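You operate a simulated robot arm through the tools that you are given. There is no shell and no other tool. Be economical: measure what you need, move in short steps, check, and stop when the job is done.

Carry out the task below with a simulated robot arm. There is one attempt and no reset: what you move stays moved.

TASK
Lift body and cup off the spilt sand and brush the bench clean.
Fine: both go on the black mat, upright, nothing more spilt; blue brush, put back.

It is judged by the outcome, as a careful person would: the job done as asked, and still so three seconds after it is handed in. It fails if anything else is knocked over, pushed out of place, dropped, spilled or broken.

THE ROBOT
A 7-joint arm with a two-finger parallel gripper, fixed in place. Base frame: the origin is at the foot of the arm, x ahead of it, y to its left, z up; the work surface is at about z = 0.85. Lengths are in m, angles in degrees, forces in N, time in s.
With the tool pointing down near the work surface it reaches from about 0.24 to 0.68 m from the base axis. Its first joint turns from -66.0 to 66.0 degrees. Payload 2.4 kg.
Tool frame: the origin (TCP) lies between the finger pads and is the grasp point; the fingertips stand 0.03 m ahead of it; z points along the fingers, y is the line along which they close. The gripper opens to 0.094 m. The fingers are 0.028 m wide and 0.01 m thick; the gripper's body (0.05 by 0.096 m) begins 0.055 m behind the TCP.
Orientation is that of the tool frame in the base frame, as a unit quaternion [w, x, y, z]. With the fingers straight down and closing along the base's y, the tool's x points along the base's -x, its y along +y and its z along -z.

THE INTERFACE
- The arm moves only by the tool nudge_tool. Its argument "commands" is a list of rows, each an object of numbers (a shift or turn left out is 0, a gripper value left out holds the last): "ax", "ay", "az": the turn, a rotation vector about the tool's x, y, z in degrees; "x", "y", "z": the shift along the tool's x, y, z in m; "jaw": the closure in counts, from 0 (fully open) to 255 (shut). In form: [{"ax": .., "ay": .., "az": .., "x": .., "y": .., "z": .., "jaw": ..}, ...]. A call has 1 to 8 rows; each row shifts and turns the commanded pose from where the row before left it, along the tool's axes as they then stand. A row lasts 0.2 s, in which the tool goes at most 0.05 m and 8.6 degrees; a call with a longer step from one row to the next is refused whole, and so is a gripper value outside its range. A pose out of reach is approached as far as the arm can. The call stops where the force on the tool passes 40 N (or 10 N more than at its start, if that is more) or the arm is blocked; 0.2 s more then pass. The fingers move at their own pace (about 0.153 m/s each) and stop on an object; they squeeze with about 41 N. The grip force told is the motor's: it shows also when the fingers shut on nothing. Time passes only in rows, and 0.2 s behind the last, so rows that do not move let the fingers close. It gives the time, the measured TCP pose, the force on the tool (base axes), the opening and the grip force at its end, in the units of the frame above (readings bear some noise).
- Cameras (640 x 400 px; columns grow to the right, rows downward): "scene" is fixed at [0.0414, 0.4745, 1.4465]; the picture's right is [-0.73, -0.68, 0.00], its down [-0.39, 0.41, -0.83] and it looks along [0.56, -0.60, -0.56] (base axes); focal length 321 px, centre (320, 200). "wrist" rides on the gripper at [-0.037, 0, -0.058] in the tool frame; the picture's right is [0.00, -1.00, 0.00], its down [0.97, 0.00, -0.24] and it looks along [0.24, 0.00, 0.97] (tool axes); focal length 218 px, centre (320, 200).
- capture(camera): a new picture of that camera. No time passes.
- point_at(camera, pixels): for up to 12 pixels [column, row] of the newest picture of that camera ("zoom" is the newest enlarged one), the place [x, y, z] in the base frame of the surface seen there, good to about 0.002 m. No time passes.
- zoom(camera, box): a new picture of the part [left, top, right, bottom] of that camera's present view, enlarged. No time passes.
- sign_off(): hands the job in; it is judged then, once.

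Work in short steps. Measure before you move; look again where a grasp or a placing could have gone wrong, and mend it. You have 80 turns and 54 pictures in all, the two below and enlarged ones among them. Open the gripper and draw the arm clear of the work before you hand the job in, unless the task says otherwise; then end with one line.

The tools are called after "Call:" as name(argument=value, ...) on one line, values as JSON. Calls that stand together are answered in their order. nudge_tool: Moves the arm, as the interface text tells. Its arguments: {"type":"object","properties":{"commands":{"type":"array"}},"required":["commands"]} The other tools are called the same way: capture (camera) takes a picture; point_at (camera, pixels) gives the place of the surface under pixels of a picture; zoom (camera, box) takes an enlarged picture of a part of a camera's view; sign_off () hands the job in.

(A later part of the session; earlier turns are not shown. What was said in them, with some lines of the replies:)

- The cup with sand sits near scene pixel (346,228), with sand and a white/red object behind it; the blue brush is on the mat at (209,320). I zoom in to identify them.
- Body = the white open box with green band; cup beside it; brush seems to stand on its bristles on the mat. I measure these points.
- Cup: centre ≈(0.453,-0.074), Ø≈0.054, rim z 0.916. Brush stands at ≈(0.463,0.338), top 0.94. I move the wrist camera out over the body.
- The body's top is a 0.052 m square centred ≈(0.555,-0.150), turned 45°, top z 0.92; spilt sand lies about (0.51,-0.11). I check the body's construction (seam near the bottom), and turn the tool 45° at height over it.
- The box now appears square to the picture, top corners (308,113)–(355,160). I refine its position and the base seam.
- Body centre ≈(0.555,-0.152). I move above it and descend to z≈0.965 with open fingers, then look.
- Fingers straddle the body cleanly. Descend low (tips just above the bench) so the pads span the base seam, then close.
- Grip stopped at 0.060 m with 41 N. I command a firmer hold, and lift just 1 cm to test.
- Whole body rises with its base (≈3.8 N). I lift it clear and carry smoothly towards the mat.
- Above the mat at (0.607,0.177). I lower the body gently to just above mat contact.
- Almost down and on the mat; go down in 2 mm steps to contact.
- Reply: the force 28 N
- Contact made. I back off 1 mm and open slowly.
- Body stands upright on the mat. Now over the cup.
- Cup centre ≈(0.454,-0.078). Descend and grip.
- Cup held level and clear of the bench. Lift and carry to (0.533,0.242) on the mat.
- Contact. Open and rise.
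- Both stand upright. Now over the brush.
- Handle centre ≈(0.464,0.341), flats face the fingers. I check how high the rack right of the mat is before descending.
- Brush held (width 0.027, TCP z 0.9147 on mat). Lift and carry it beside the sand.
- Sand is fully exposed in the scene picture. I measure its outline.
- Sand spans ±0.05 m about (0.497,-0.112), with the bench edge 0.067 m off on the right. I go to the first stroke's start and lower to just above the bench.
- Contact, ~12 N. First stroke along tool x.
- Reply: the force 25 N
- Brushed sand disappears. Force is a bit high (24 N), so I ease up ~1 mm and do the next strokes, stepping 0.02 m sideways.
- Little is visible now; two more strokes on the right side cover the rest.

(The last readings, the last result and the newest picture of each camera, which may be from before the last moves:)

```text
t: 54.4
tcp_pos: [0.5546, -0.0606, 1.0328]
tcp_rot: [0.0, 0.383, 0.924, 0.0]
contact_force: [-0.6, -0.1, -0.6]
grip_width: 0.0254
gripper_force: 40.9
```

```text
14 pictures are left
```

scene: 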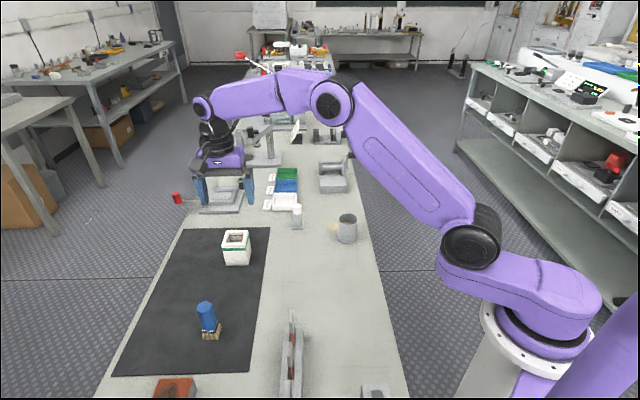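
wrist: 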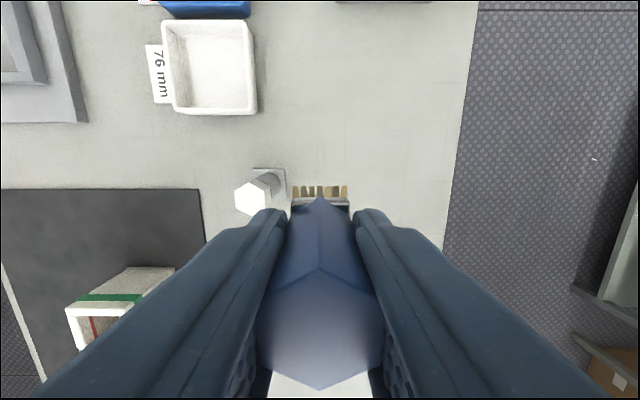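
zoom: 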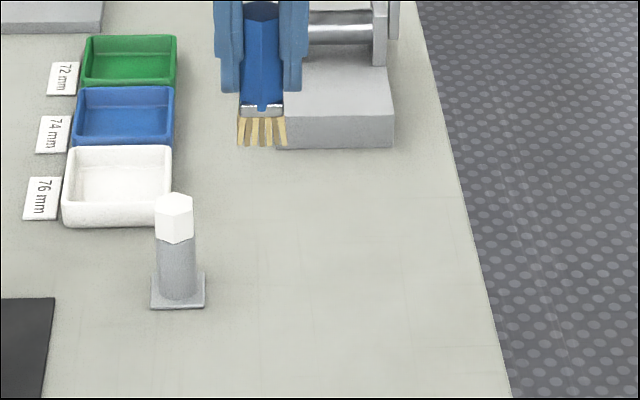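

Bench looks clean. I zoom to check for faint residue, since the last two strokes ran without contact.

Call:
zoom(camera="scene", box=[320, 195, 385, 245])

```text
8.00 times, centred on (352, 220) of scene
```

zoom: 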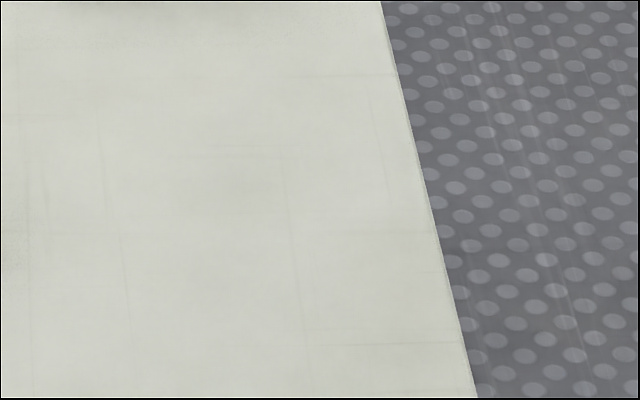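

Clean. Carry the brush back to (0.464,0.341).

Call:
nudge_tool(commands=[{"x": 0.02, "y": 0.012}, {"x": 0.035, "y": 0.0222}, {"x": 0.035, "y": 0.0222}, {"x": 0.035, "y": 0.0222}, {"x": 0.035, "y": 0.0222}, {"x": 0.035, "y": 0.0222}, {"x": 0.035, "y": 0.0222}, {"x": 0.035, "y": 0.0222}])

Call:
nudge_tool(commands=[{"x": 0.035, "y": 0.0222}, {"x": 0.027, "y": 0.0172}, {"x": 0.02, "y": 0.0132}, {}, {}])

Call:
zoom(camera="scene", box=[130, 190, 310, 350])

```text
t: 56.2
tcp_pos: [0.4873, 0.245, 1.0313]
tcp_rot: [0.0, 0.383, 0.924, 0.0]
contact_force: [0.9, 0.4, -1.4]
grip_width: 0.0252
gripper_force: 40.8
```

```text
t: 57.4
tcp_pos: [0.4661, 0.3402, 1.033]
tcp_rot: [0.0, 0.382, 0.924, 0.0]
contact_force: [-0.3, 0.0, 0.0]
grip_width: 0.0252
gripper_force: 40.6
```

```text
2.50 times, centred on (220, 270) of scene
```

zoom: 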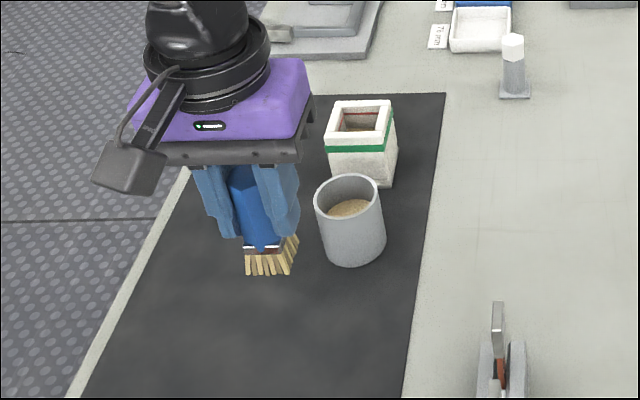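

Brush is straight in the grip above its place. Lower to near contact (expected TCP ≈0.915).

Call:
nudge_tool(commands=[{"z": 0.04, "x": 0.001}, {"z": 0.04}, {"z": 0.025}, {"z": 0.009}, {}])

Call:
nudge_tool(commands=[{"z": 0.002}, {}])

Call:
nudge_tool(commands=[{"z": 0.001}, {}])

```text
t: 58.6
tcp_pos: [0.4634, 0.3389, 0.9178]
tcp_rot: [-0.001, 0.383, 0.924, 0.001]
contact_force: [-0.2, -0.3, 0.0]
grip_width: 0.0252
gripper_force: 41.4
```

```text
t: 59.2
tcp_pos: [0.4664, 0.3412, 0.9165]
tcp_rot: [0.0, 0.382, 0.924, -0.001]
contact_force: [-0.2, 0.5, -0.7]
grip_width: 0.0254
gripper_force: 41.1
```

```text
t: 59.8
tcp_pos: [0.4669, 0.341, 0.9162]
tcp_rot: [-0.001, 0.383, 0.924, 0.0]
contact_force: [0.1, -0.4, 1.4]
grip_width: 0.0251
gripper_force: 40.9
```

Call:
nudge_tool(commands=[{"z": 0.001}, {}])

```text
t: 60.4
tcp_pos: [0.4651, 0.3415, 0.9156]
tcp_rot: [0.001, 0.383, 0.924, 0.0]
contact_force: [-3.2, -3.8, 15.6]
grip_width: 0.0251
gripper_force: 40.9
```

Firm contact; ease off slightly, open and rise.

Call:
nudge_tool(commands=[{"z": -0.0007}, {"jaw": 150}, {"jaw": 110}, {}, {"z": -0.02}, {"z": -0.04}, {"z": -0.04}, {"z": -0.04}])

Call:
nudge_tool(commands=[{"z": -0.04, "jaw": 0}, {"x": 0.0, "y": -0.045}, {"y": -0.045}, {"y": -0.045}, {"y": -0.045}, {}, {}])

Call:
capture(camera="scene")

Call:
zoom(camera="scene", box=[130, 190, 310, 350])

Call:
capture(camera="wrist")

```text
t: 62.2
tcp_pos: [0.4643, 0.3405, 1.0553]
tcp_rot: [0.001, 0.382, 0.924, 0.0]
contact_force: [0.6, 0.9, -0.3]
grip_width: 0.0532
gripper_force: 0.1
```

```text
t: 63.8
tcp_pos: [0.3392, 0.2146, 1.0952]
tcp_rot: [0.0, 0.383, 0.924, 0.0]
contact_force: [0.6, -0.1, -0.3]
grip_width: 0.0939
gripper_force: 0.1
```

```text
11 pictures are left
```

scene: 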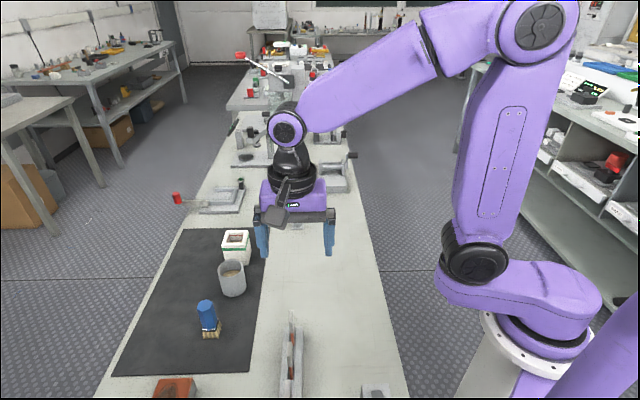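

```text
2.50 times, centred on (220, 270) of scene
```

zoom: 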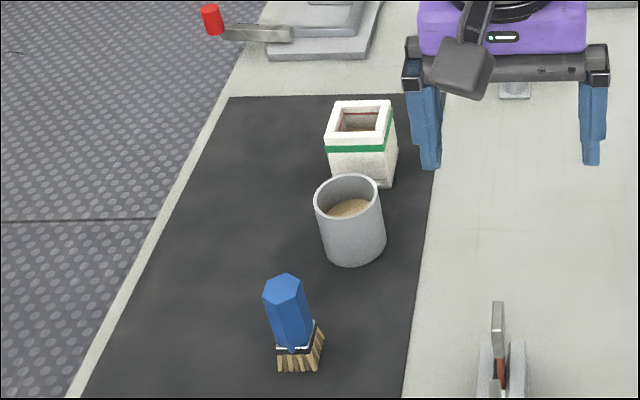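

```text
9 pictures are left
```

wrist: 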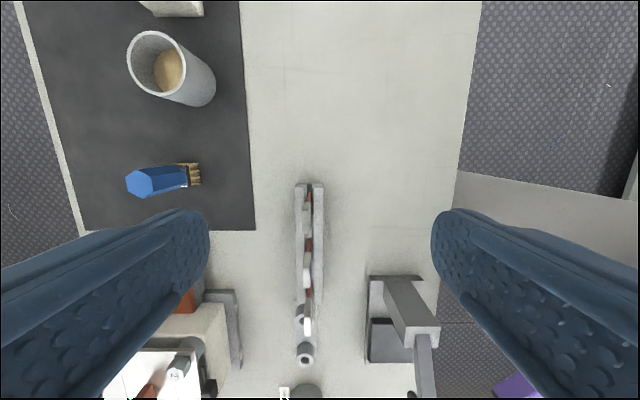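

Everything is upright and the bench is clean. Quick check of the brush's final position.

Call:
point_at(camera="scene", pixels=[[206, 305], [210, 336], [345, 225]])

Call:
zoom(camera="scene", box=[170, 280, 260, 350])

Call:
zoom(camera="scene", box=[320, 195, 400, 255])

```text
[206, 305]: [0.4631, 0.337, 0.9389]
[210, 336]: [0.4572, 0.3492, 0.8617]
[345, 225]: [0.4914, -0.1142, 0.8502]
```

```text
5.71 times, centred on (215, 315) of scene
```

zoom: 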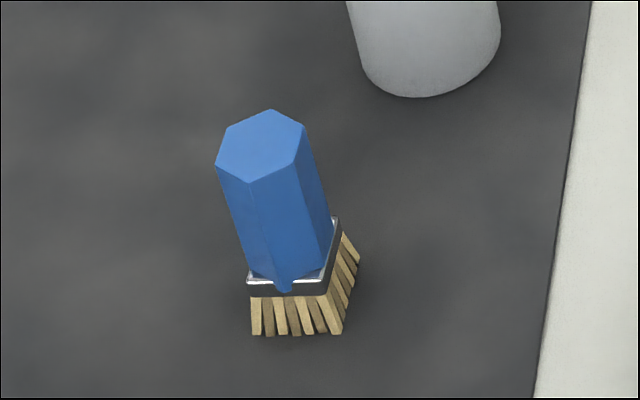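

```text
6.67 times, centred on (360, 225) of scene
```

zoom: 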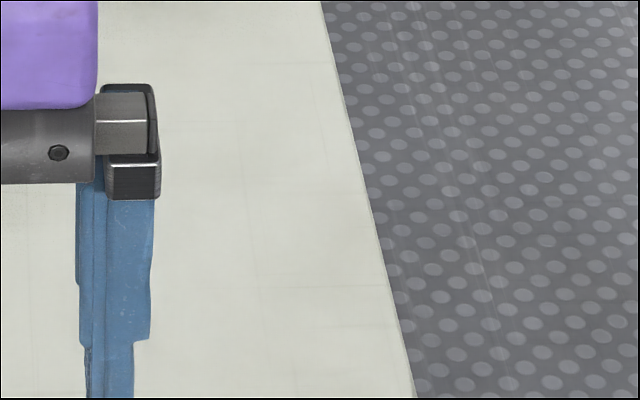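

The brush is back within about 3 mm of where it stood, upright, and the bench is clean. The gripper is open and the arm is clear, so I hand in.

Call:
sign_off()

```text
The job is handed in.
```

The body and the cup stand upright on the black mat with nothing more spilt, the bench is brushed clean, and the blue brush is back in its place to within about 3 mm.
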